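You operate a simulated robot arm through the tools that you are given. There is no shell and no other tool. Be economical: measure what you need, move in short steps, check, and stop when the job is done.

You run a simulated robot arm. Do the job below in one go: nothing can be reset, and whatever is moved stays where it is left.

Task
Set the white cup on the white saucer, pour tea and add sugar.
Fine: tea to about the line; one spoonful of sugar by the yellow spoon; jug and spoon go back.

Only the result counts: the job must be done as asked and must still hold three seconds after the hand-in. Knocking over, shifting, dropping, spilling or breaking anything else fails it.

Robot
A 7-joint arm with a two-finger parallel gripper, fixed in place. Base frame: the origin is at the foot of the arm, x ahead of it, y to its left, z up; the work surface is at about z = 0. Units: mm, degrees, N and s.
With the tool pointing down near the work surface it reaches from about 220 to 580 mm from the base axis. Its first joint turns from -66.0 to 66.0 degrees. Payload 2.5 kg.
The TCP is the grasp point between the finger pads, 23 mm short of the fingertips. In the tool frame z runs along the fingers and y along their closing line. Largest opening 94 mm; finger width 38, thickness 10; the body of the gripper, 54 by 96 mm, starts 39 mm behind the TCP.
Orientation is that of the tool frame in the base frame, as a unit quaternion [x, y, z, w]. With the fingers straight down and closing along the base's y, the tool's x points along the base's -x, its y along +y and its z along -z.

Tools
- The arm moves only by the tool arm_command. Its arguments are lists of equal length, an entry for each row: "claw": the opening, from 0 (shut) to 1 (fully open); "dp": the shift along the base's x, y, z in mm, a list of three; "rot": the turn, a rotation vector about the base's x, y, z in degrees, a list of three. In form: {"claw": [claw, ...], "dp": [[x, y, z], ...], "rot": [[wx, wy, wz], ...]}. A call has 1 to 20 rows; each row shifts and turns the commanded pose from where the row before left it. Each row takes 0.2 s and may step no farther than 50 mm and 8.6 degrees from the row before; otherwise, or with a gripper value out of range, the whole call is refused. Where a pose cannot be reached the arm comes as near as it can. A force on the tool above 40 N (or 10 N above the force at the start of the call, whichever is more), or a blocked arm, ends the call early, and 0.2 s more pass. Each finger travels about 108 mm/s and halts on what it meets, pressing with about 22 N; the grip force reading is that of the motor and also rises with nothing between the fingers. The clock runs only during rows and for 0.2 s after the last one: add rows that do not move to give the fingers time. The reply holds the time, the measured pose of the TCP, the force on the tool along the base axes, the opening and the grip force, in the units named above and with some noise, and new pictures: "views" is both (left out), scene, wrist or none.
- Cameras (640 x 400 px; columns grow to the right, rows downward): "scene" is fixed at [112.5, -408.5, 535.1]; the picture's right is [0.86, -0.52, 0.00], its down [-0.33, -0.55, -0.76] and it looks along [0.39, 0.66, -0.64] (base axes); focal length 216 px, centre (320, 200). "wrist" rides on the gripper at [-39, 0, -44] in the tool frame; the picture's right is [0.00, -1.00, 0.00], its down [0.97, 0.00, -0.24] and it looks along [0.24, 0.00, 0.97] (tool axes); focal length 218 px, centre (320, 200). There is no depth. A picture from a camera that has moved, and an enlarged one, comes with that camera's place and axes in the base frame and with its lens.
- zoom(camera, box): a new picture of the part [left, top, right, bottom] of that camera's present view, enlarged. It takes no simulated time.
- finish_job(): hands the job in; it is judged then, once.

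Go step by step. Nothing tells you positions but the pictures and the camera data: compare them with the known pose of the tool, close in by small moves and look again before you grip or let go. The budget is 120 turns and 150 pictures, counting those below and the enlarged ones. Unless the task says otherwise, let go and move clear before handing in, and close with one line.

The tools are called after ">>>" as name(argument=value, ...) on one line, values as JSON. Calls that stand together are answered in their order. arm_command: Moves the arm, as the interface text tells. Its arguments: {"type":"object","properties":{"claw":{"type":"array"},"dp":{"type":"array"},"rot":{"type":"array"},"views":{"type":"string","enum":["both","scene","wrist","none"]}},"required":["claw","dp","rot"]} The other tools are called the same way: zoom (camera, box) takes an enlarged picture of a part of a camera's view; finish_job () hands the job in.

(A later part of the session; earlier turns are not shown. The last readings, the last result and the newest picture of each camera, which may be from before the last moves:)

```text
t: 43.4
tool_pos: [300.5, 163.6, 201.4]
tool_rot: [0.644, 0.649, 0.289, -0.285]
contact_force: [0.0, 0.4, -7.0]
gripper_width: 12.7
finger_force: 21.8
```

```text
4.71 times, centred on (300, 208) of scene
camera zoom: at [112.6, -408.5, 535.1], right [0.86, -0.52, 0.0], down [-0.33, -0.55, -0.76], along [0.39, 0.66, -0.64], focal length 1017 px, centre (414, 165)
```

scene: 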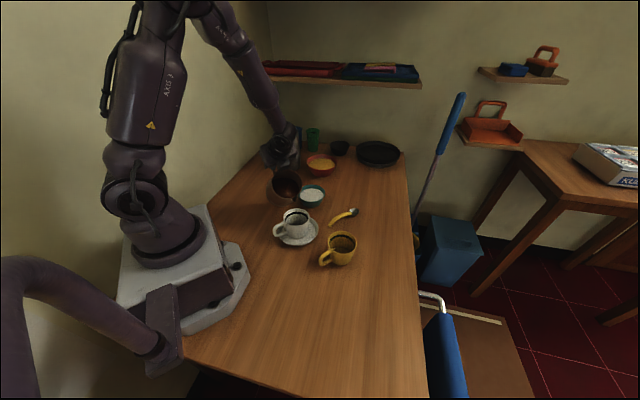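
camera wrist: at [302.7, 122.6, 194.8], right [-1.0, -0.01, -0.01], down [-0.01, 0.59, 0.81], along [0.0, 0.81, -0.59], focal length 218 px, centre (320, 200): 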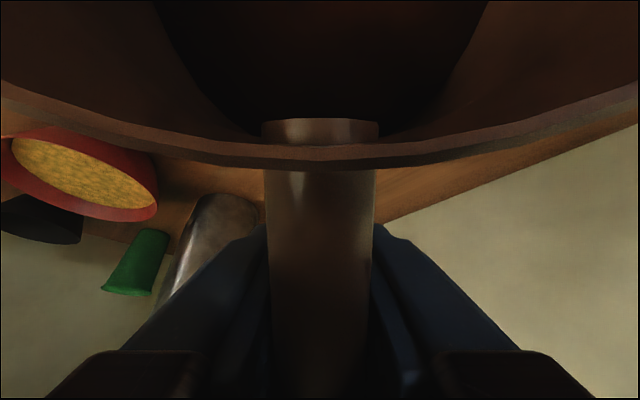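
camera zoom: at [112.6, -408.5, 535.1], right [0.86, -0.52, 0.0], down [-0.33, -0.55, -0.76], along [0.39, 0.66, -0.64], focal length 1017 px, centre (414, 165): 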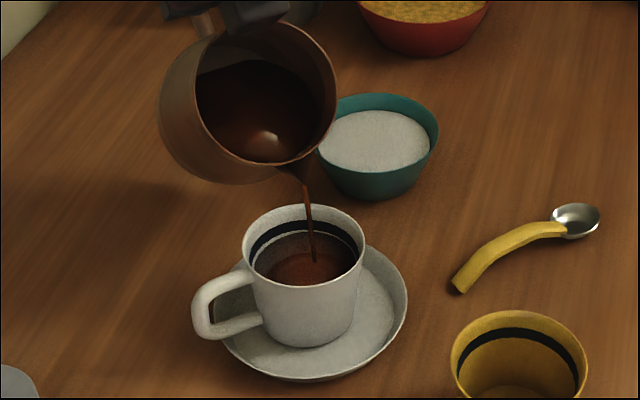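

Tea is flowing into the cup. I'll hold briefly and check the level.

>>> arm_command(claw=[0], dp=[[0, 0, 0]], rot=[[0, 0, 0]], views="none")

>>> zoom(camera="scene", box=[280, 190, 330, 245])

```text
t: 43.8
tool_pos: [300.7, 163.1, 202.1]
tool_rot: [0.644, 0.649, 0.289, -0.286]
contact_force: [-0.5, 0.3, -6.8]
gripper_width: 12.8
finger_force: 22.6
```

```text
7.27 times, centred on (305, 218) of scene
camera zoom: at [112.6, -408.5, 535.1], right [0.86, -0.52, 0.0], down [-0.33, -0.55, -0.76], along [0.39, 0.66, -0.64], focal length 1571 px, centre (429, 73)
```

zoom: 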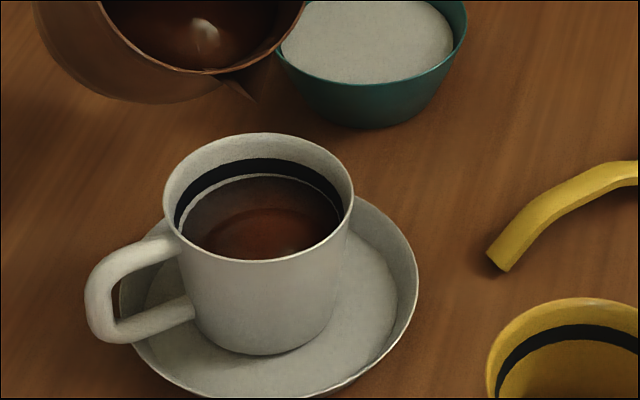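

The flow stopped by itself, with the cup about half-way to the line. I'll tilt 1.5° more and look.

>>> arm_command(claw=[0, 0, 0], dp=[[0, -2.5, 3.5], [0, 0, 0], [0, 0, 0]], rot=[[1.5, 0, 0], [0, 0, 0], [0, 0, 0]], views="none")

>>> zoom(camera="scene", box=[280, 190, 330, 245])

```text
t: 44.6
tool_pos: [300.8, 160.4, 205.6]
tool_rot: [0.64, 0.644, 0.297, -0.294]
contact_force: [0.6, -0.9, -6.4]
gripper_width: 12.8
finger_force: 22.0
```

```text
7.27 times, centred on (305, 218) of scene
camera zoom: at [112.6, -408.5, 535.1], right [0.86, -0.52, 0.0], down [-0.33, -0.55, -0.76], along [0.39, 0.66, -0.64], focal length 1571 px, centre (429, 73)
```

zoom: 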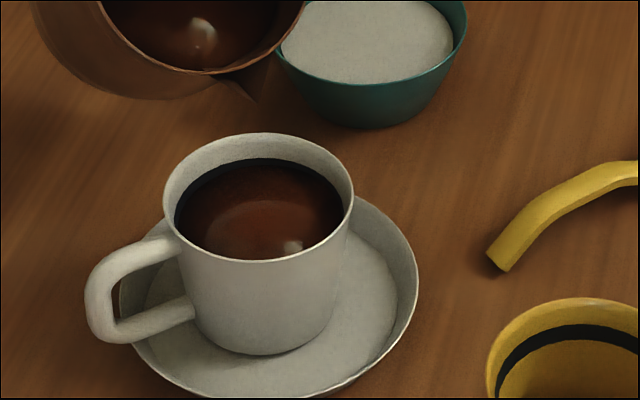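

The tea now reaches the middle of the dark line and the flow has stopped. I'll tilt the jug back at once.

>>> arm_command(claw=[0, 0, 0, 0, 0, 0, 0, 0, 0], dp=[[0, 0, 0], [0, 2, 0], [0, 4, 0], [0, 6, 0], [0, 6, 0], [0, 6, 0], [0, 6, 0], [0, 0, 0], [0, 0, 0]], rot=[[-7, 0, 0], [-8, 0, 0], [-8, 0, 0], [-8, 0, 0], [-8, 0, 0], [-6.5, 0, 0], [-4, 0, 0], [0, 0, 0], [0, 0, 0]])

>>> zoom(camera="scene", box=[260, 165, 340, 250])

```text
t: 46.6
tool_pos: [302.4, 189.9, 205.8]
tool_rot: [0.704, 0.71, 0.0, 0.0]
contact_force: [0.5, 0.1, -6.1]
gripper_width: 12.8
finger_force: 22.4
camera wrist: at [302.8, 150.9, 249.2], right [-1.0, -0.01, 0.0], down [-0.01, 0.97, 0.24], along [0.0, 0.24, -0.97], focal length 218 px, centre (320, 200)
```

scene: 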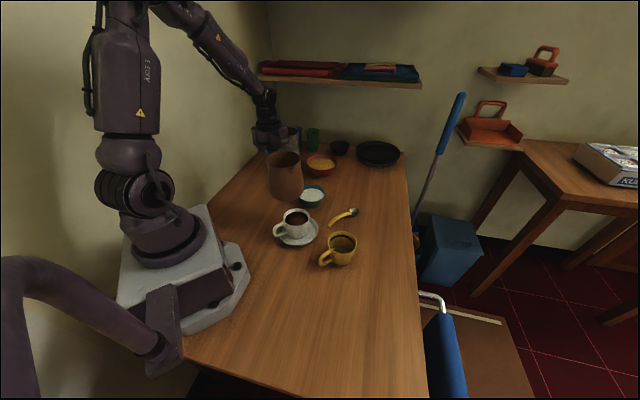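
wrist: 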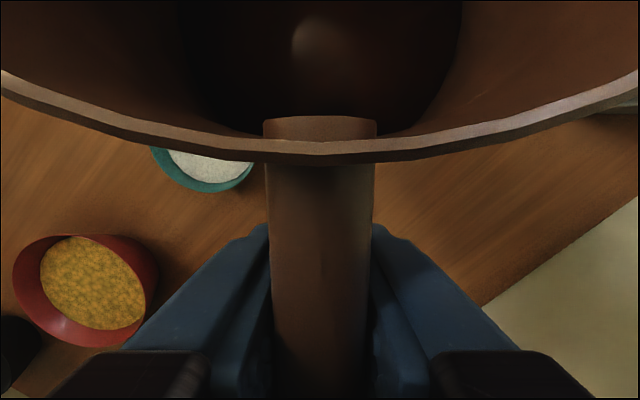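

```text
4.71 times, centred on (300, 208) of scene
camera zoom: at [112.6, -408.5, 535.1], right [0.86, -0.52, 0.0], down [-0.33, -0.55, -0.76], along [0.39, 0.66, -0.64], focal length 1017 px, centre (414, 165)
```

zoom: 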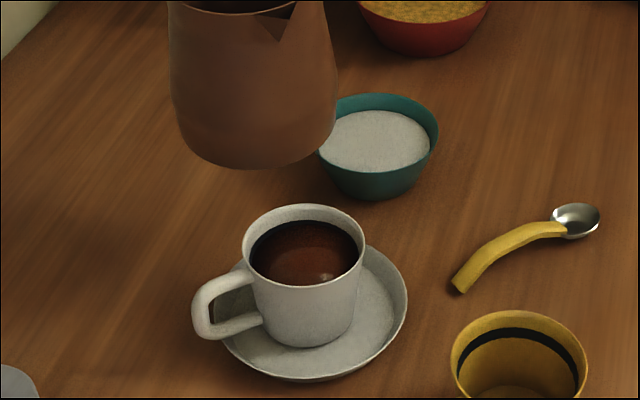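

The tea sits at the line, with about 160 ml poured and nothing spilled. I'll carry the jug back to its place along the same path.

>>> arm_command(claw=[0, 0, 0, 0, 0, 0, 0, 0, 0, 0, 0, 0, 0, 0, 0, 0, 0, 0, 0, 0], dp=[[-2, 0, 0], [-5, 0, 0], [-6, 0, 0], [-6, 1, 0], [-6, 1, 0], [-6, 1, 0], [-6, 1, 0], [-6, 2, 0], [-6, 2, 0], [-6, 2, 0], [-6, 2, 0], [-6, 2, 0], [-6, 2, 0], [-6, 2, 0], [-6, 2, 0], [-6, 2, 0], [-6, 2, 0], [-5, 1.5, 0], [-4, 1, 0], [0, 0, 0]], rot=[[0, 0, 2.5], [0, 0, 5], [0, 0, 6], [0, 0, 6], [0, 0, 6], [0, 0, 6.5], [0, 0, 6.5], [0, 0, 6.5], [0, 0, 6.5], [0, 0, 6.5], [0, 0, 6.5], [0, 0, 6.5], [0, 0, 6.5], [0, 0, 6], [0, 0, 6], [0, 0, 6], [0, 0, 6], [0, 0, 5], [0, 0, 3], [0, 0, 0]], views="none")

>>> arm_command(claw=[0, 0, 0, 0, 0, 0], dp=[[0, 0, -20], [0, 0, -25], [0, 0, -25], [0, 0, -20], [0, 0, 0], [0, 0, 0]], rot=[[0, 0, 0], [0, 0, 0], [0, 0, 0], [0, 0, 0], [0, 0, 0], [0, 0, 0]])

>>> zoom(camera="scene", box=[210, 130, 310, 215])

```text
t: 50.8
tool_pos: [194.9, 216.3, 206.5]
tool_rot: [-0.174, 0.985, 0.0, 0.001]
contact_force: [0.0, -0.8, -7.1]
gripper_width: 12.9
finger_force: 21.8
```

```text
t: 52.2
tool_pos: [195.2, 215.7, 116.0]
tool_rot: [-0.173, 0.985, 0.001, 0.001]
contact_force: [-0.5, 0.3, -5.4]
gripper_width: 12.8
finger_force: 22.5
camera wrist: at [233.0, 228.8, 160.2], right [0.34, -0.94, 0.0], down [-0.91, -0.33, 0.24], along [-0.22, -0.08, -0.97], focal length 218 px, centre (320, 200)
```

scene: 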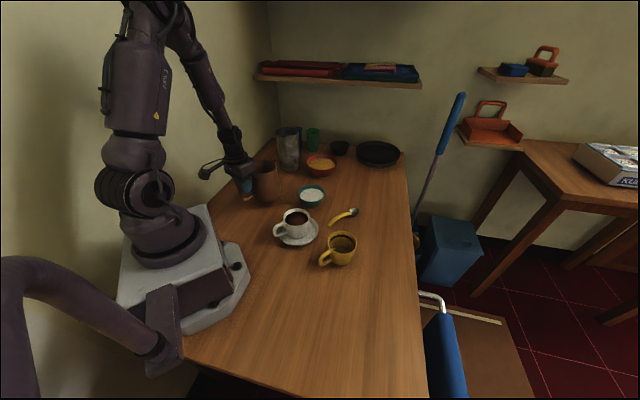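
wrist: 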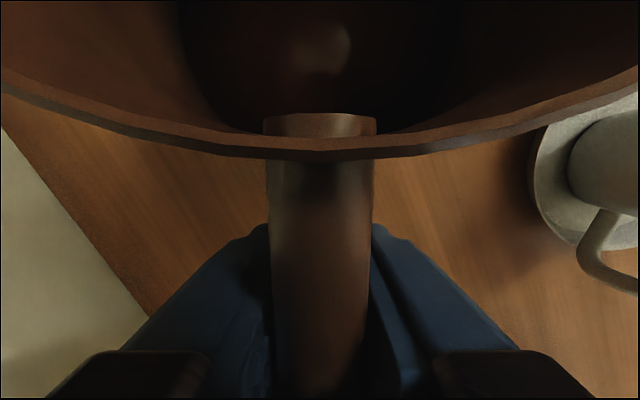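

```text
4.71 times, centred on (260, 172) of scene
camera zoom: at [112.6, -408.5, 535.1], right [0.86, -0.52, 0.0], down [-0.33, -0.55, -0.76], along [0.39, 0.66, -0.64], focal length 1017 px, centre (602, 329)
```

zoom: 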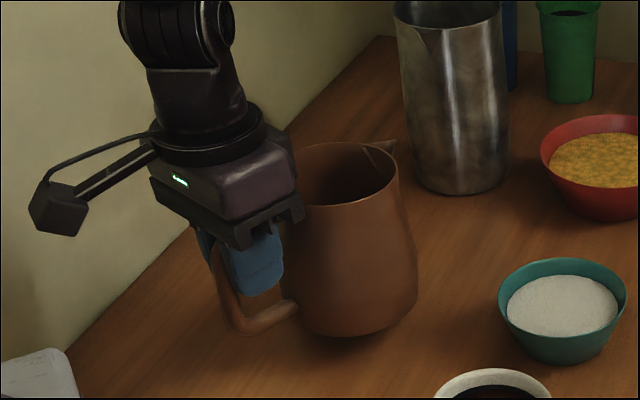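

The jug has drooped about 2.7° in the grip. I'll level it and lower it gently towards the table.

>>> arm_command(claw=[0, 0, 0, 0, 0, 0], dp=[[0, 0, -8], [0, 0, -10], [0, 0, -7], [0, 0, -3], [0, 0, 0], [0, 0, 0]], rot=[[0.46, -1.27, 0], [0.46, -1.27, 0], [0, 0, 0], [0, 0, 0], [0, 0, 0], [0, 0, 0]], views="wrist")

>>> zoom(camera="scene", box=[210, 130, 310, 215])

```text
t: 53.6
tool_pos: [196.0, 216.2, 87.3]
tool_rot: [-0.173, 0.985, 0.004, 0.025]
contact_force: [-1.0, 0.4, -6.9]
gripper_width: 12.8
finger_force: 22.2
camera wrist: at [231.0, 229.0, 133.9], right [0.34, -0.94, 0.0], down [-0.92, -0.34, 0.19], along [-0.18, -0.07, -0.98], focal length 218 px, centre (320, 200)
```

wrist: 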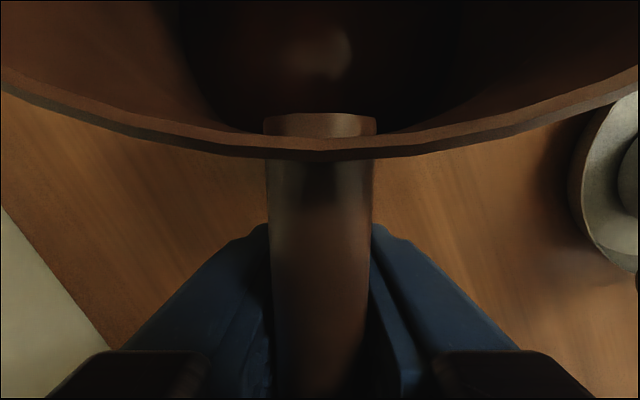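

```text
4.71 times, centred on (260, 172) of scene
camera zoom: at [112.6, -408.5, 535.1], right [0.86, -0.52, 0.0], down [-0.33, -0.55, -0.76], along [0.39, 0.66, -0.64], focal length 1017 px, centre (602, 329)
```

zoom: 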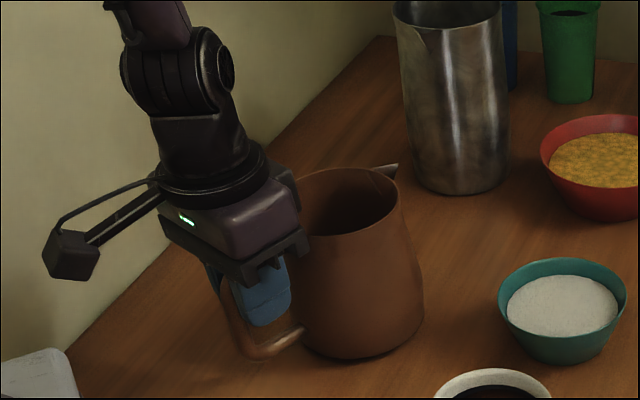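

About 5 mm remain. I'll lower in small steps until it touches.

>>> arm_command(claw=[0, 0, 0, 0, 0], dp=[[0, 0, -2], [0, 0, -1.5], [0, 0, -1], [0, 0, 0], [0, 0, 0]], rot=[[0, 0, 0], [0, 0, 0], [0, 0, 0], [0, 0, 0], [0, 0, 0]], views="none")

```text
t: 54.8
tool_pos: [195.8, 214.3, 82.1]
tool_rot: [-0.173, 0.985, 0.005, 0.024]
contact_force: [0.9, 0.6, -6.6]
gripper_width: 12.8
finger_force: 22.5
```

>>> arm_command(claw=[0, 0, 0, 0], dp=[[0, 0, -1], [0, 0, -1], [0, 0, 0], [0, 0, 0]], rot=[[0, 0, 0], [0, 0, 0], [0, 0, 0], [0, 0, 0]], views="none")

>>> zoom(camera="scene", box=[230, 150, 300, 215])

```text
t: 55.8
tool_pos: [196.8, 216.2, 82.5]
tool_rot: [-0.173, 0.985, 0.004, 0.024]
contact_force: [-3.7, -6.8, 18.6]
gripper_width: 13.0
finger_force: 22.1
```

```text
6.15 times, centred on (265, 182) of scene
camera zoom: at [112.5, -408.5, 535.1], right [0.86, -0.52, 0.0], down [-0.33, -0.55, -0.76], along [0.39, 0.66, -0.64], focal length 1330 px, centre (658, 308)
```

zoom: 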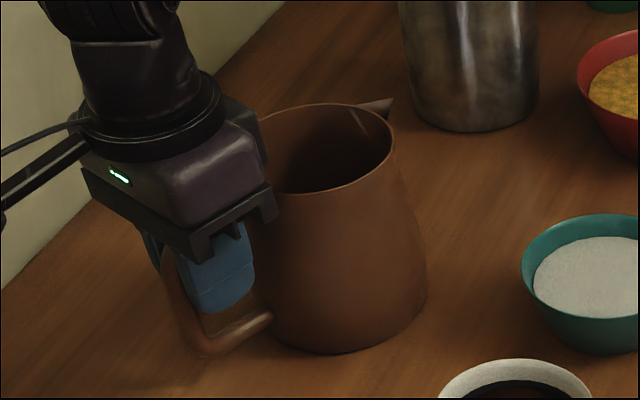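

Firm contact. I'll ease off 0.8 mm, open slowly and retreat upward.

>>> arm_command(claw=[0, 0.15, 0.2, 0.35, 0.5, 0.5, 0.5, 0.5, 0.5, 0.5, 0.5, 0.5], dp=[[0, 0, 0.8], [0, 0, 0], [0, 0, 0], [0, 0, 0], [0, 0, 0], [0, 0, 15], [0, 0, 30], [0, 0, 35], [0, 0, 40], [0, 0, 20], [0, 0, 0], [0, 0, 0]], rot=[[0, 0, 0], [0, 0, 0], [0, 0, 0], [0, 0, 0], [0, 0, 0], [0, 0, 0], [0, 0, 0], [0, 0, 0], [-0.92, 2.54, 0], [0, 0, 0], [0, 0, 0], [0, 0, 0]])

>>> zoom(camera="scene", box=[225, 150, 305, 220])

```text
t: 58.4
tool_pos: [196.4, 217.1, 222.1]
tool_rot: [-0.174, 0.985, 0.0, 0.001]
contact_force: [-0.4, 0.7, -0.1]
gripper_width: 47.1
finger_force: 0.1
camera wrist: at [233.2, 229.9, 266.0], right [0.34, -0.94, 0.0], down [-0.91, -0.33, 0.24], along [-0.22, -0.08, -0.97], focal length 218 px, centre (320, 200)
```

scene: 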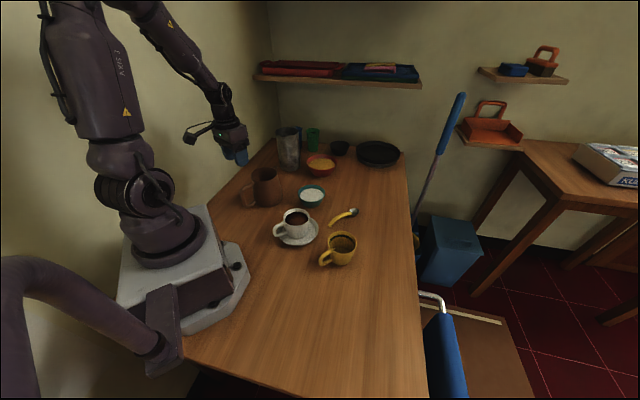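
wrist: 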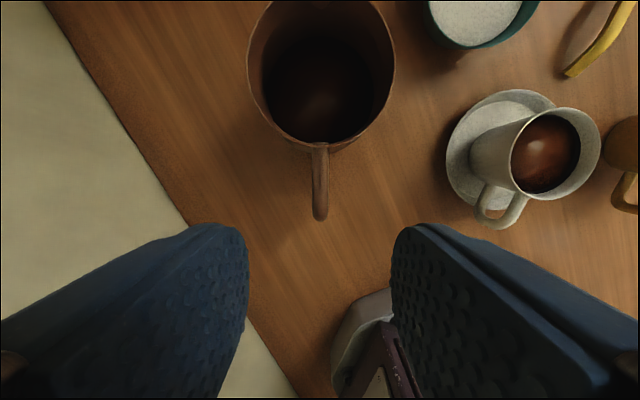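

```text
5.71 times, centred on (265, 185) of scene
camera zoom: at [112.5, -408.5, 535.1], right [0.86, -0.52, 0.0], down [-0.33, -0.55, -0.76], along [0.39, 0.66, -0.64], focal length 1235 px, centre (634, 286)
```

zoom: 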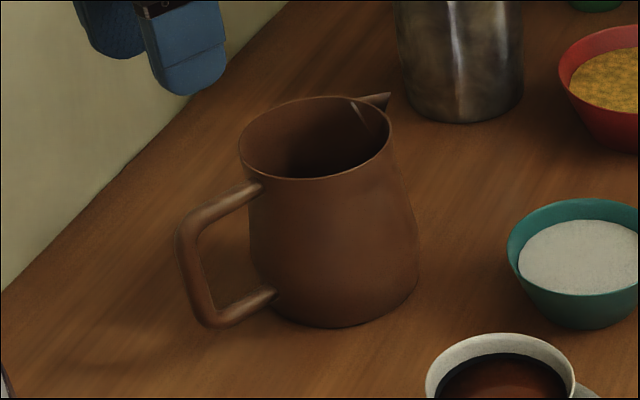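

The jug is back within a couple of mm and upright. Next I'll move to view the spoon and sugar bowl from above.

>>> arm_command(claw=[0.5, 0.5, 0.5, 0.5, 0.5, 0.5, 0.5, 0.5], dp=[[20, -15, 25], [30, -22, 20], [35, -25, 15], [38, -25, 0], [38, -25, 0], [30, -20, 0], [0, 0, 0], [0, 0, 0]], rot=[[0, 0, -4], [0, 0, -4], [0, 0, -4], [0, 0, -4], [0, 0, -4], [0, 0, 0], [0, 0, 0], [0, 0, 0]])

>>> zoom(camera="wrist", box=[220, 40, 540, 240])

>>> zoom(camera="scene", box=[285, 170, 375, 240])

```text
t: 60.2
tool_pos: [388.2, 85.8, 281.5]
tool_rot: [-0.001, 1.0, 0.001, 0.0]
contact_force: [1.1, 0.0, -0.8]
gripper_width: 47.1
finger_force: 0.1
camera wrist: at [427.6, 84.7, 325.9], right [0.0, -1.0, 0.0], down [-0.97, 0.0, 0.24], along [-0.24, 0.0, -0.97], focal length 218 px, centre (320, 200)
```

scene: 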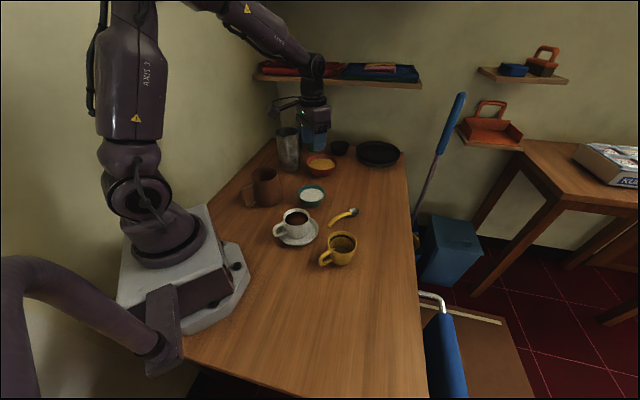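
wrist: 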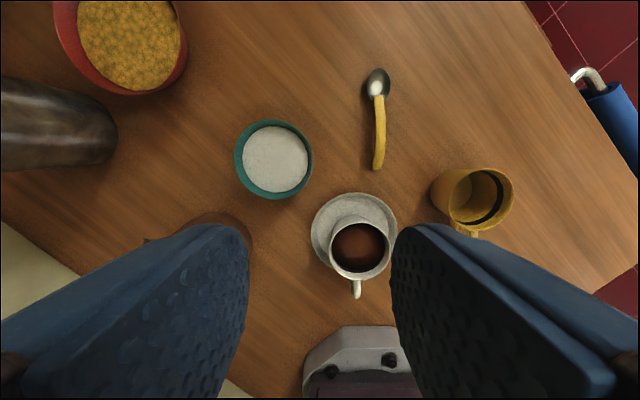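

```text
2.00 times, centred on (380, 140) of wrist
camera zoom: at [427.6, 84.7, 325.9], right [0.0, -1.0, 0.0], down [-0.97, 0.0, 0.24], along [-0.24, 0.0, -0.97], focal length 436 px, centre (200, 320)
```

zoom: 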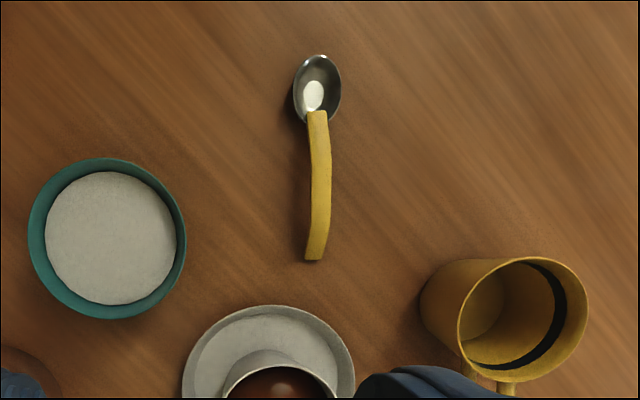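

```text
5.71 times, centred on (330, 205) of scene
camera zoom: at [112.5, -408.5, 535.1], right [0.86, -0.52, 0.0], down [-0.33, -0.55, -0.76], along [0.39, 0.66, -0.64], focal length 1235 px, centre (263, 171)
```

zoom: 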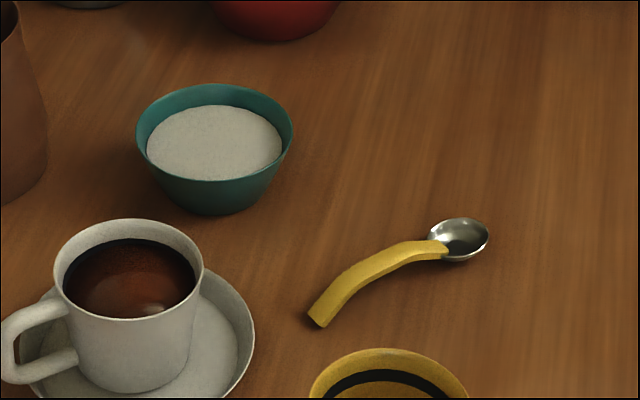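

The spoon lies along about +x: its handle end is at (395, 1), the handle arches to z ≈ 28 near x = 440, and the spoon's bowl is at (508, 7). The sugar bowl is near (407, 144). I'll approach above the handle, turned 3°.

>>> arm_command(claw=[0.5, 0.5, 0.5, 0.5, 0.5, 0.5, 0.5], dp=[[10, -20, -20], [12, -25, -30], [12, -25, -35], [8, -12, -40], [0, 0, -35], [0, 0, 0], [0, 0, 0]], rot=[[0, 0, 0], [0, 0, 1], [0, 0, 1], [0, 0, 1], [0, 0, 0], [0, 0, 0], [0, 0, 0]])

>>> zoom(camera="scene", box=[290, 150, 390, 240])

```text
t: 61.8
tool_pos: [427.6, 0.5, 121.4]
tool_rot: [-0.026, 1.0, 0.0, 0.001]
contact_force: [-0.1, 1.2, -1.0]
gripper_width: 47.0
finger_force: 0.1
camera wrist: at [468.4, 3.7, 165.3], right [0.05, -1.0, 0.0], down [-0.97, -0.05, 0.24], along [-0.24, -0.01, -0.97], focal length 218 px, centre (320, 200)
```

scene: 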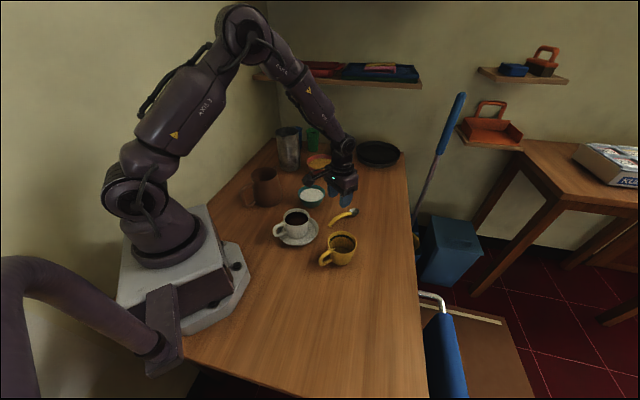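
wrist: 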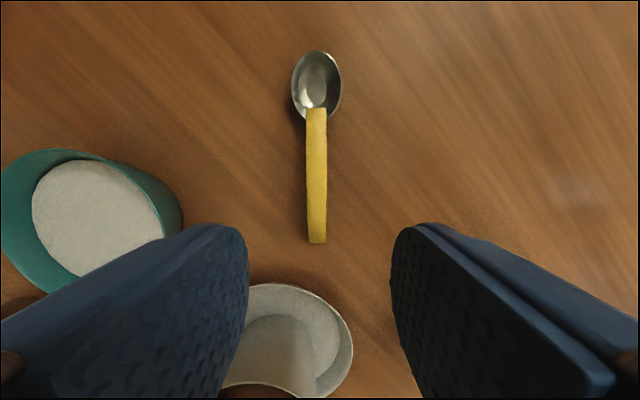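

```text
4.44 times, centred on (340, 195) of scene
camera zoom: at [112.5, -408.5, 535.1], right [0.86, -0.52, 0.0], down [-0.33, -0.55, -0.76], along [0.39, 0.66, -0.64], focal length 960 px, centre (231, 222)
```

zoom: 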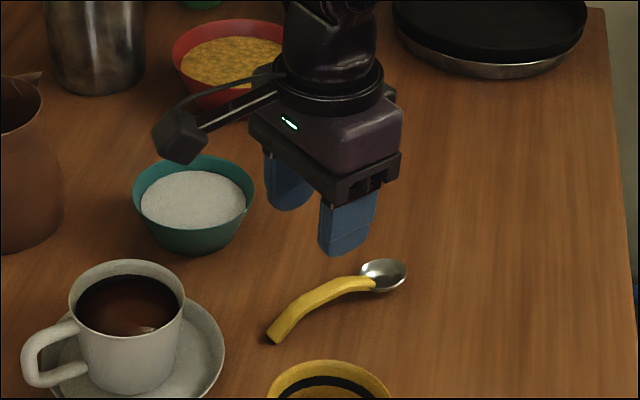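

The handle is aligned, about 2 mm to the left. I'll shift and descend to grip height.

>>> arm_command(claw=[0.5, 0.5, 0.5, 0.5, 0.5, 0.5], dp=[[2, 2, -25], [2, 0, -25], [0, 0, -20], [0, 0, -15], [0, 0, 0], [0, 0, 0]], rot=[[0, 0, 0], [0, 0, 0], [0, 0, 0], [0, 0, 0], [0, 0, 0], [0, 0, 0]], views="wrist")

>>> zoom(camera="scene", box=[310, 180, 380, 240])

```text
t: 63.2
tool_pos: [433.8, 4.5, 37.0]
tool_rot: [-0.026, 1.0, 0.0, 0.001]
contact_force: [-1.1, -0.3, 0.1]
gripper_width: 47.0
finger_force: 0.1
camera wrist: at [473.7, 6.3, 80.5], right [0.05, -1.0, 0.0], down [-0.97, -0.05, 0.24], along [-0.24, -0.01, -0.97], focal length 218 px, centre (320, 200)
```

wrist: 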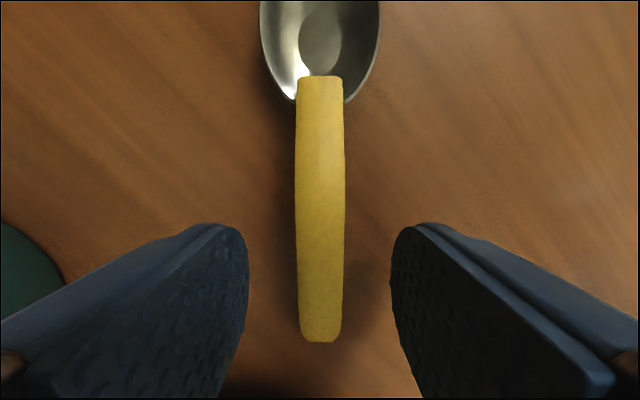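

```text
6.67 times, centred on (345, 210) of scene
camera zoom: at [112.5, -408.5, 535.1], right [0.86, -0.52, 0.0], down [-0.33, -0.55, -0.76], along [0.39, 0.66, -0.64], focal length 1440 px, centre (153, 133)
```

zoom: 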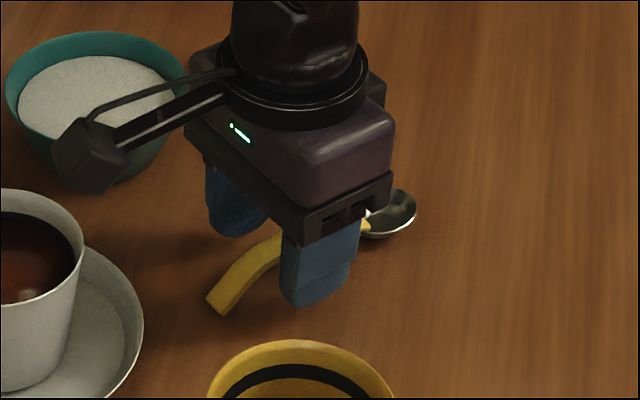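

The handle is centred between the fingers, so I'll close.

>>> arm_command(claw=[0.35, 0.2, 0.1, 0, 0, 0], dp=[[0, 0, 0], [0, 0, 0], [0, 0, 0], [0, 0, 0], [0, 0, 0], [0, 0, 0]], rot=[[0, 0, 0], [0, 0, 0], [0, 0, 0], [0, 0, 0], [0, 0, 0], [0, 0, 0]], views="none")

>>> arm_command(claw=[0, 0, 0, 0, 0, 0], dp=[[0, 0, 5], [0, 0, 15], [0, 0, 25], [0, 0, 25], [0, 0, 0], [0, 0, 0]], rot=[[0, 0, 0], [0, 0, 0], [0, 0, 0], [0, 0, 0], [0, 0, 0], [0, 0, 0]], views="wrist")

>>> zoom(camera="scene", box=[310, 150, 390, 230])

```text
t: 64.6
tool_pos: [435.1, 3.2, 37.0]
tool_rot: [-0.026, 1.0, 0.0, 0.001]
contact_force: [0.9, 0.4, 0.0]
gripper_width: 12.4
finger_force: 21.6
```

```text
t: 66.0
tool_pos: [434.4, 3.2, 107.1]
tool_rot: [-0.026, 1.0, -0.001, 0.001]
contact_force: [0.7, -0.3, -0.8]
gripper_width: 12.4
finger_force: 21.8
camera wrist: at [473.9, 6.3, 150.5], right [0.05, -1.0, 0.0], down [-0.97, -0.05, 0.24], along [-0.24, -0.01, -0.97], focal length 218 px, centre (320, 200)
```

wrist: 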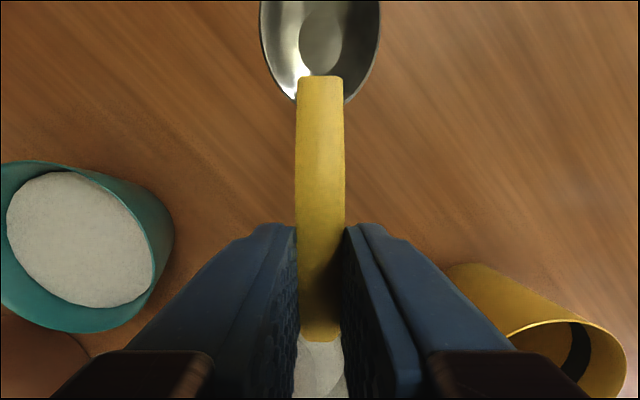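

```text
5.00 times, centred on (350, 190) of scene
camera zoom: at [112.5, -408.5, 535.1], right [0.86, -0.52, 0.0], down [-0.33, -0.55, -0.76], along [0.39, 0.66, -0.64], focal length 1080 px, centre (170, 250)
```

zoom: 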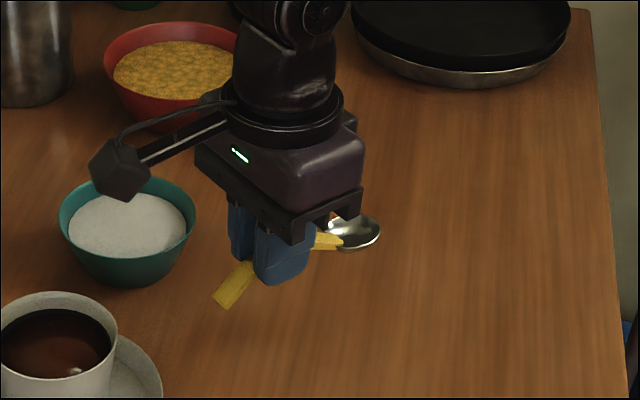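

The spoon is held solidly. I'll raise it and turn so it points -y, placed behind the sugar bowl.

>>> arm_command(claw=[0, 0, 0, 0, 0, 0, 0, 0, 0, 0, 0, 0, 0, 0, 0, 0], dp=[[0, 5, 35], [0, 10, 38], [-2, 18, 0], [-2, 18, 0], [-2, 18, 0], [-2, 18, 0], [-2, 18, 0], [-2, 18, 0], [-2, 18, 0], [-2, 18, 0], [-2, 18, 0], [-2, 18, 0], [-3, 14, 0], [-3, 5, 0], [0, 0, 0], [0, 0, 0]], rot=[[0, 0, 0], [0, 0, 0], [0, 0, -7.75], [0, 0, -7.75], [0, 0, -7.75], [0, 0, -7.75], [0, 0, -7.75], [0, 0, -7.75], [0, 0, -7.75], [0, 0, -7.75], [0, 0, -7.75], [0, 0, -7.75], [0, 0, -7.75], [0, 0, -7.75], [0, 0, 0], [0, 0, 0]])

>>> zoom(camera="scene", box=[250, 100, 370, 220])

```text
t: 69.4
tool_pos: [406.5, 218.6, 183.0]
tool_rot: [0.708, 0.706, -0.001, 0.001]
contact_force: [0.4, 0.5, -0.5]
gripper_width: 12.3
finger_force: 21.8
camera wrist: at [406.9, 179.4, 225.5], right [-1.0, 0.0, 0.0], down [0.0, 0.97, 0.24], along [0.0, 0.24, -0.97], focal length 218 px, centre (320, 200)
```

scene: 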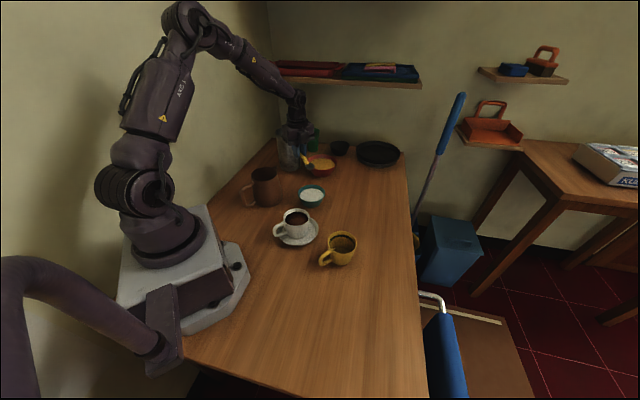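
wrist: 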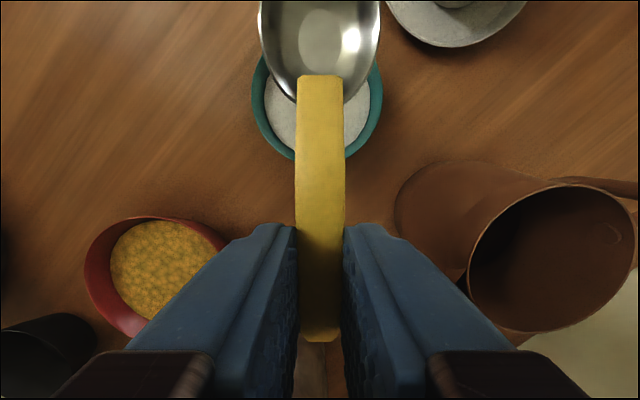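

```text
3.33 times, centred on (310, 160) of scene
camera zoom: at [112.5, -408.5, 535.1], right [0.86, -0.52, 0.0], down [-0.33, -0.55, -0.76], along [0.39, 0.66, -0.64], focal length 720 px, centre (353, 333)
```

zoom: 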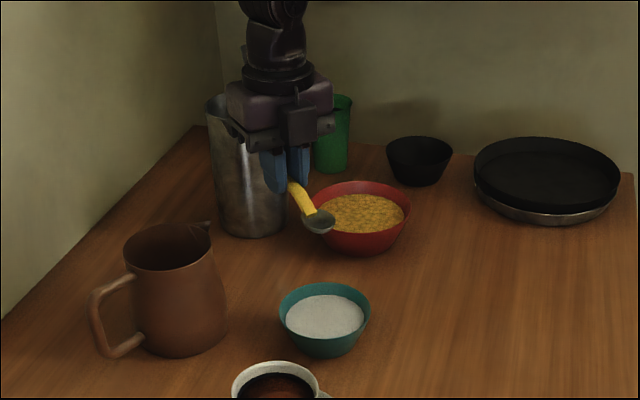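

The bowl centre is near (409, 140). I'll pitch the spoon 35° down and bring its tip just above the sugar.

>>> arm_command(claw=[0, 0, 0, 0, 0, 0, 0, 0], dp=[[1, -3, -5], [1, -3, -10], [0, -3, -13], [0, -3, -15], [0, 0, -12], [0, 0, 0], [0, 0, 0], [0, 0, 0]], rot=[[7, 0, 0], [7, 0, 0], [7, 0, 0], [7, 0, 0], [7, 0, 0], [0, 0, 0], [0, 0, 0], [0, 0, 0]])

>>> zoom(camera="scene", box=[275, 140, 345, 220])

```text
t: 71.2
tool_pos: [408.5, 207.5, 125.7]
tool_rot: [0.674, 0.675, 0.212, -0.213]
contact_force: [0.2, 1.4, 0.2]
gripper_width: 12.1
finger_force: 21.5
camera wrist: at [409.8, 150.1, 138.7], right [-1.0, 0.0, 0.0], down [0.0, 0.66, 0.75], along [0.0, 0.75, -0.66], focal length 218 px, centre (320, 200)
```

scene: 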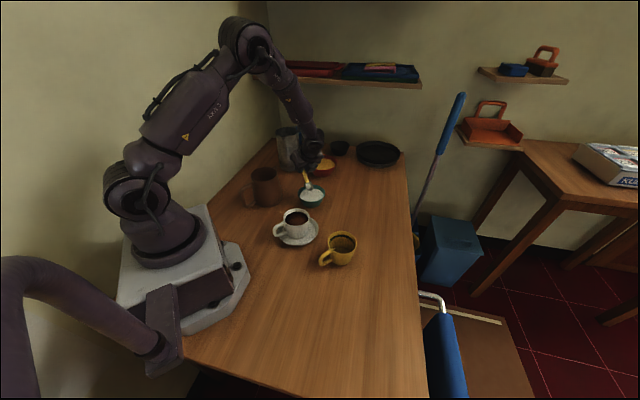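
wrist: 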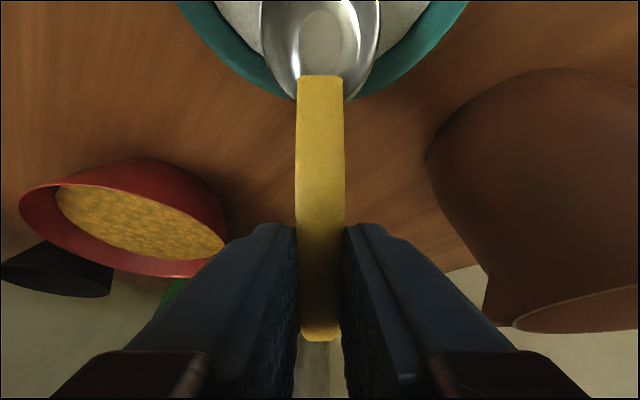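

```text
5.00 times, centred on (310, 180) of scene
camera zoom: at [112.5, -408.5, 535.1], right [0.86, -0.52, 0.0], down [-0.33, -0.55, -0.76], along [0.39, 0.66, -0.64], focal length 1080 px, centre (370, 300)
```

zoom: 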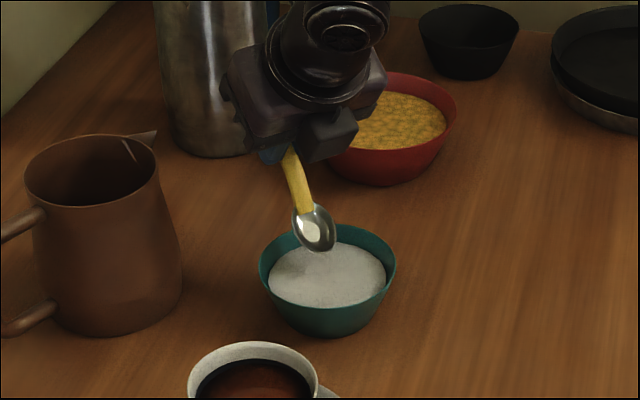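

The tip is just above the sugar towards the rear side. I'll shift 8 mm forward and plunge slowly.

>>> arm_command(claw=[0, 0, 0, 0, 0, 0, 0], dp=[[0, -8, 0], [0, 0, -6], [0, 0, -6], [0, 0, -6], [0, 0, -5], [0, 0, 0], [0, 0, 0]], rot=[[0, 0, 0], [0, 0, 0], [0, 0, 0], [0, 0, 0], [0, 0, 0], [0, 0, 0], [0, 0, 0]], views="none")

>>> zoom(camera="scene", box=[285, 160, 335, 215])

```text
t: 72.8
tool_pos: [410.0, 197.5, 103.2]
tool_rot: [0.674, 0.675, 0.212, -0.212]
contact_force: [-0.1, 0.4, 0.4]
gripper_width: 12.3
finger_force: 21.7
```

```text
7.27 times, centred on (310, 188) of scene
camera zoom: at [112.5, -408.5, 535.1], right [0.86, -0.52, 0.0], down [-0.33, -0.55, -0.76], along [0.39, 0.66, -0.64], focal length 1571 px, centre (393, 291)
```

zoom: 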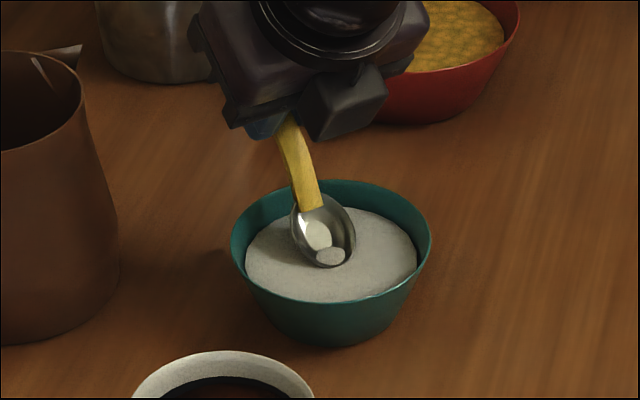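

Sugar is entering the spoon. I'll sweep forward by levelling it through the sugar, then lift.

>>> arm_command(claw=[0, 0, 0, 0, 0, 0, 0, 0, 0, 0, 0, 0], dp=[[0, 0, -6], [0, 0, -5], [0, 0, -6], [0, 0, -5], [0, 0, 0], [0, 0, 4], [0, 0, 7], [0, 0, 10], [0, 0, 12], [0, 0, 12], [0, 0, 0], [0, 0, 0]], rot=[[0, 0, 0], [-5, 0, 0], [-5, 0, 0], [-5, 0, 0], [-5, 0, 0], [-5, 0, 0], [-5, 0, 0], [-5, 0, 0], [0, 0, 0], [0, 0, 0], [0, 0, 0], [0, 0, 0]])

>>> zoom(camera="scene", box=[285, 150, 335, 215])

```text
t: 75.4
tool_pos: [408.3, 196.6, 126.6]
tool_rot: [0.708, 0.707, -0.001, 0.001]
contact_force: [0.4, 0.3, -0.3]
gripper_width: 12.2
finger_force: 21.9
camera wrist: at [408.6, 158.6, 169.3], right [-1.0, 0.0, 0.0], down [0.0, 0.97, 0.24], along [0.0, 0.24, -0.97], focal length 218 px, centre (320, 200)
```

scene: 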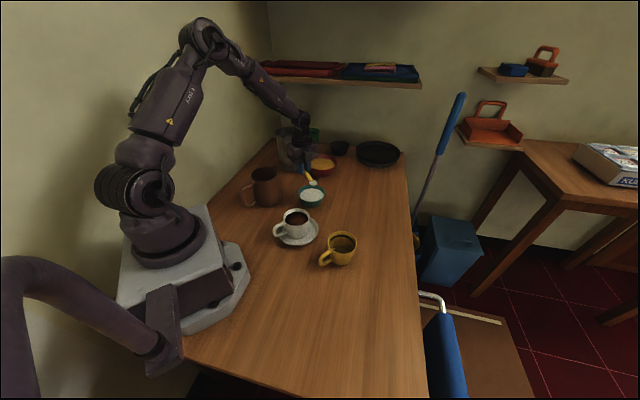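
wrist: 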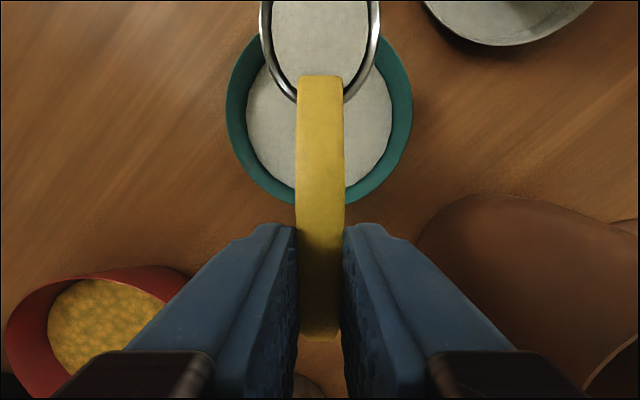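

```text
6.15 times, centred on (310, 182) of scene
camera zoom: at [112.5, -408.5, 535.1], right [0.86, -0.52, 0.0], down [-0.33, -0.55, -0.76], along [0.39, 0.66, -0.64], focal length 1330 px, centre (382, 308)
```

zoom: 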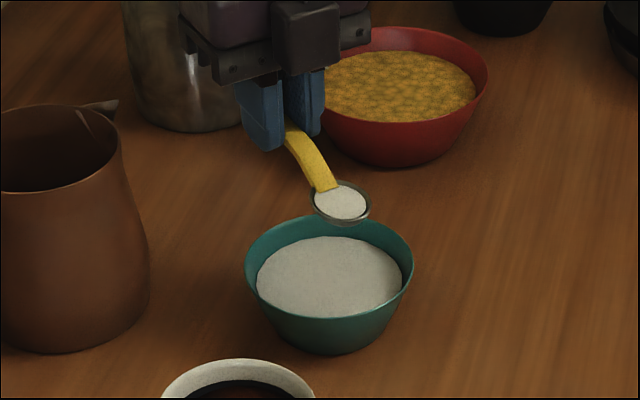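

A level spoonful is loaded. I'll carry it smoothly to the cup.

>>> arm_command(claw=[0, 0, 0, 0, 0, 0, 0, 0, 0, 0, 0, 0, 0], dp=[[0, 0, 10], [-3, -2, 13], [-8, -6, 0], [-12, -9, 0], [-14, -10, 0], [-14, -10, 0], [-14, -10, 0], [-14, -10, 0], [-12, -9, 0], [-9, -6, 0], [-5, -4, 0], [0, 0, 0], [0, 0, 0]], rot=[[0, 0, 0], [0, 0, 0], [0, 0, 0], [0, 0, 0], [0, 0, 0], [0, 0, 0], [0, 0, 0], [0, 0, 0], [0, 0, 0], [0, 0, 0], [0, 0, 0], [0, 0, 0], [0, 0, 0]])

>>> zoom(camera="scene", box=[260, 150, 340, 250])

```text
t: 78.2
tool_pos: [304.7, 122.6, 148.8]
tool_rot: [0.707, 0.707, -0.001, 0.0]
contact_force: [-0.2, 0.6, 0.5]
gripper_width: 11.9
finger_force: 21.9
camera wrist: at [304.6, 82.9, 192.4], right [-1.0, 0.0, 0.0], down [0.0, 0.97, 0.24], along [0.0, 0.24, -0.97], focal length 218 px, centre (320, 200)
```

scene: 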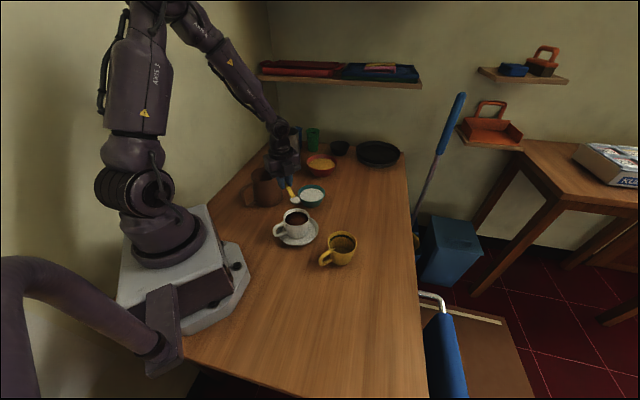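
wrist: 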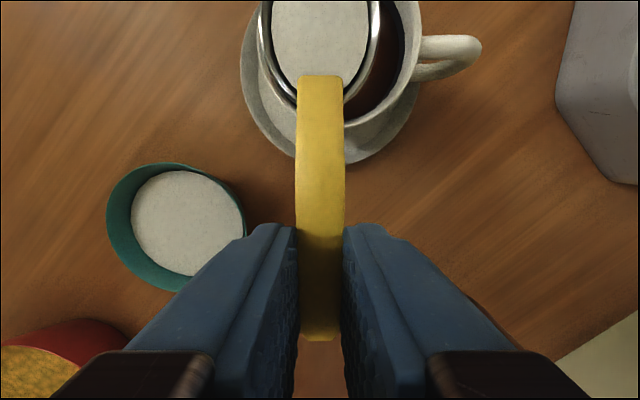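

```text
4.00 times, centred on (300, 200) of scene
camera zoom: at [112.5, -408.5, 535.1], right [0.86, -0.52, 0.0], down [-0.33, -0.55, -0.76], along [0.39, 0.66, -0.64], focal length 864 px, centre (400, 200)
```

zoom: 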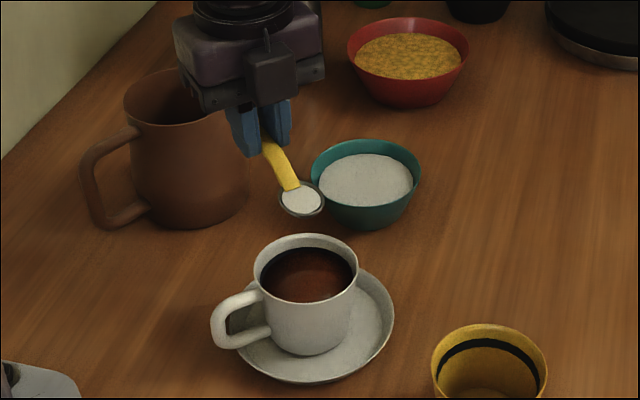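

The cup looks slightly to the -x side of the spoon. I'll zoom to measure that offset.

>>> zoom(camera="wrist", box=[220, 0, 500, 175])

```text
2.29 times, centred on (360, 88) of wrist
camera zoom: at [304.6, 82.9, 192.4], right [-1.0, 0.0, 0.0], down [0.0, 0.97, 0.24], along [0.0, 0.24, -0.97], focal length 499 px, centre (229, 457)
```

zoom: 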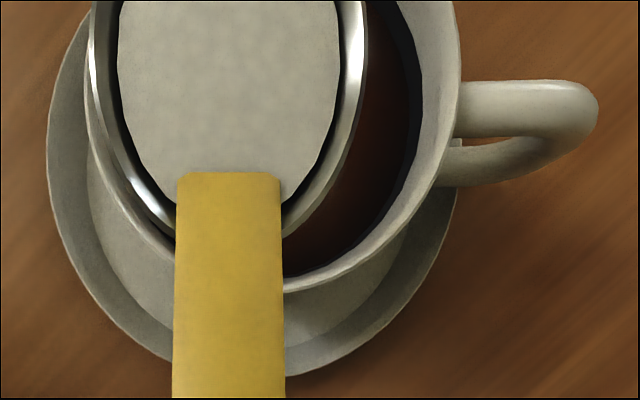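

The cup centre is at about (295.5, 33). I'll shift 9 mm towards -x and start tipping, keeping the spoon tip over the cup.

>>> arm_command(claw=[0, 0, 0, 0, 0, 0, 0, 0], dp=[[-4, 0, 0], [-5, 0, 0], [0, -4, 0], [0, -3, 1], [0, -7, 7], [0, -9, 10], [0, 0, 0], [0, 0, 0]], rot=[[0, 0, 0], [0, 0, 0], [8, 0, 0], [8, 0, 0], [8, 0, 0], [8, 0, 0], [0, 0, 0], [0, 0, 0]], views="none")

>>> zoom(camera="scene", box=[260, 150, 340, 250])

```text
t: 80.0
tool_pos: [295.1, 100.5, 167.0]
tool_rot: [0.68, 0.68, 0.194, -0.195]
contact_force: [-0.9, 0.1, -0.1]
gripper_width: 12.4
finger_force: 22.2
```

```text
4.00 times, centred on (300, 200) of scene
camera zoom: at [112.5, -408.5, 535.1], right [0.86, -0.52, 0.0], down [-0.33, -0.55, -0.76], along [0.39, 0.66, -0.64], focal length 864 px, centre (400, 200)
```

zoom: 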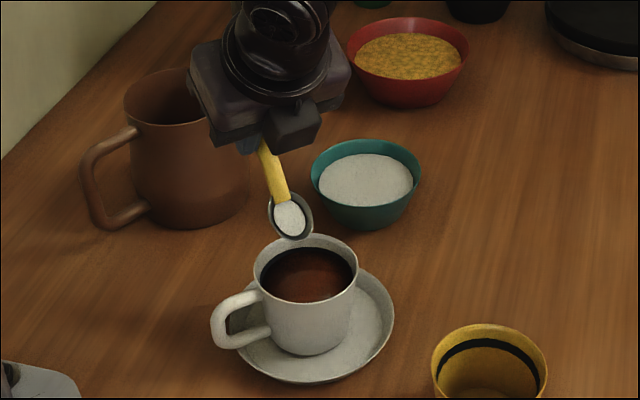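

The sugar still holds at 32°. I'll tip on to about 56°, keeping the tip over the cup's centre.

>>> arm_command(claw=[0, 0, 0, 0, 0], dp=[[0, -16, 6], [0, -12, 6], [0, -13, 4], [0, 0, 0], [0, 0, 0]], rot=[[8, 0, 0], [8, 0, 0], [8, 0, 0], [0, 0, 0], [0, 0, 0]], views="none")

>>> zoom(camera="scene", box=[260, 150, 340, 250])

```text
t: 81.2
tool_pos: [295.8, 58.6, 182.1]
tool_rot: [0.625, 0.625, 0.332, -0.331]
contact_force: [0.2, 0.0, -0.4]
gripper_width: 12.3
finger_force: 22.1
```

```text
4.00 times, centred on (300, 200) of scene
camera zoom: at [112.5, -408.5, 535.1], right [0.86, -0.52, 0.0], down [-0.33, -0.55, -0.76], along [0.39, 0.66, -0.64], focal length 864 px, centre (400, 200)
```

zoom: 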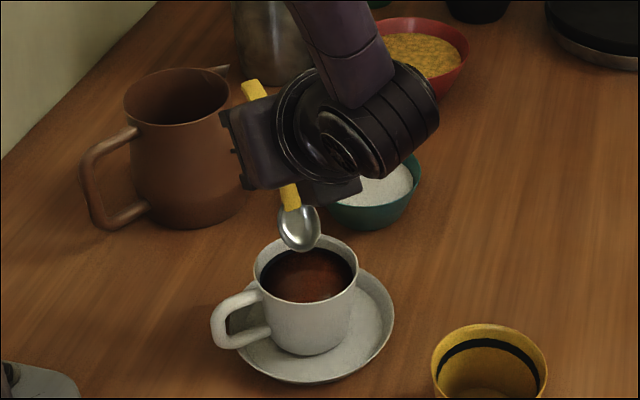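

The spoon looks empty now. I'll check closely that the sugar went into the cup and that the spoon holds none.

>>> zoom(camera="scene", box=[280, 195, 325, 245])

```text
8.00 times, centred on (302, 220) of scene
camera zoom: at [112.5, -408.5, 535.1], right [0.86, -0.52, 0.0], down [-0.33, -0.55, -0.76], along [0.39, 0.66, -0.64], focal length 1729 px, centre (460, 40)
```

zoom: 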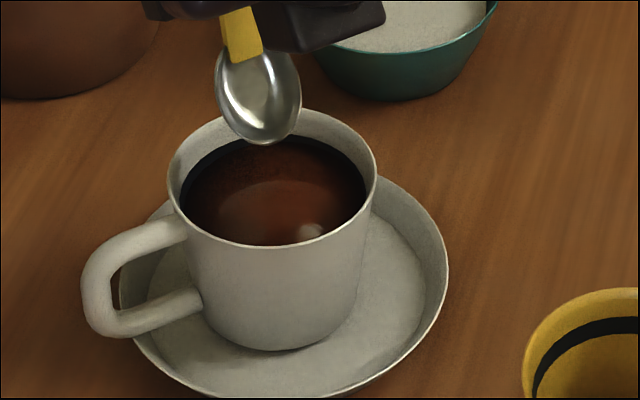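

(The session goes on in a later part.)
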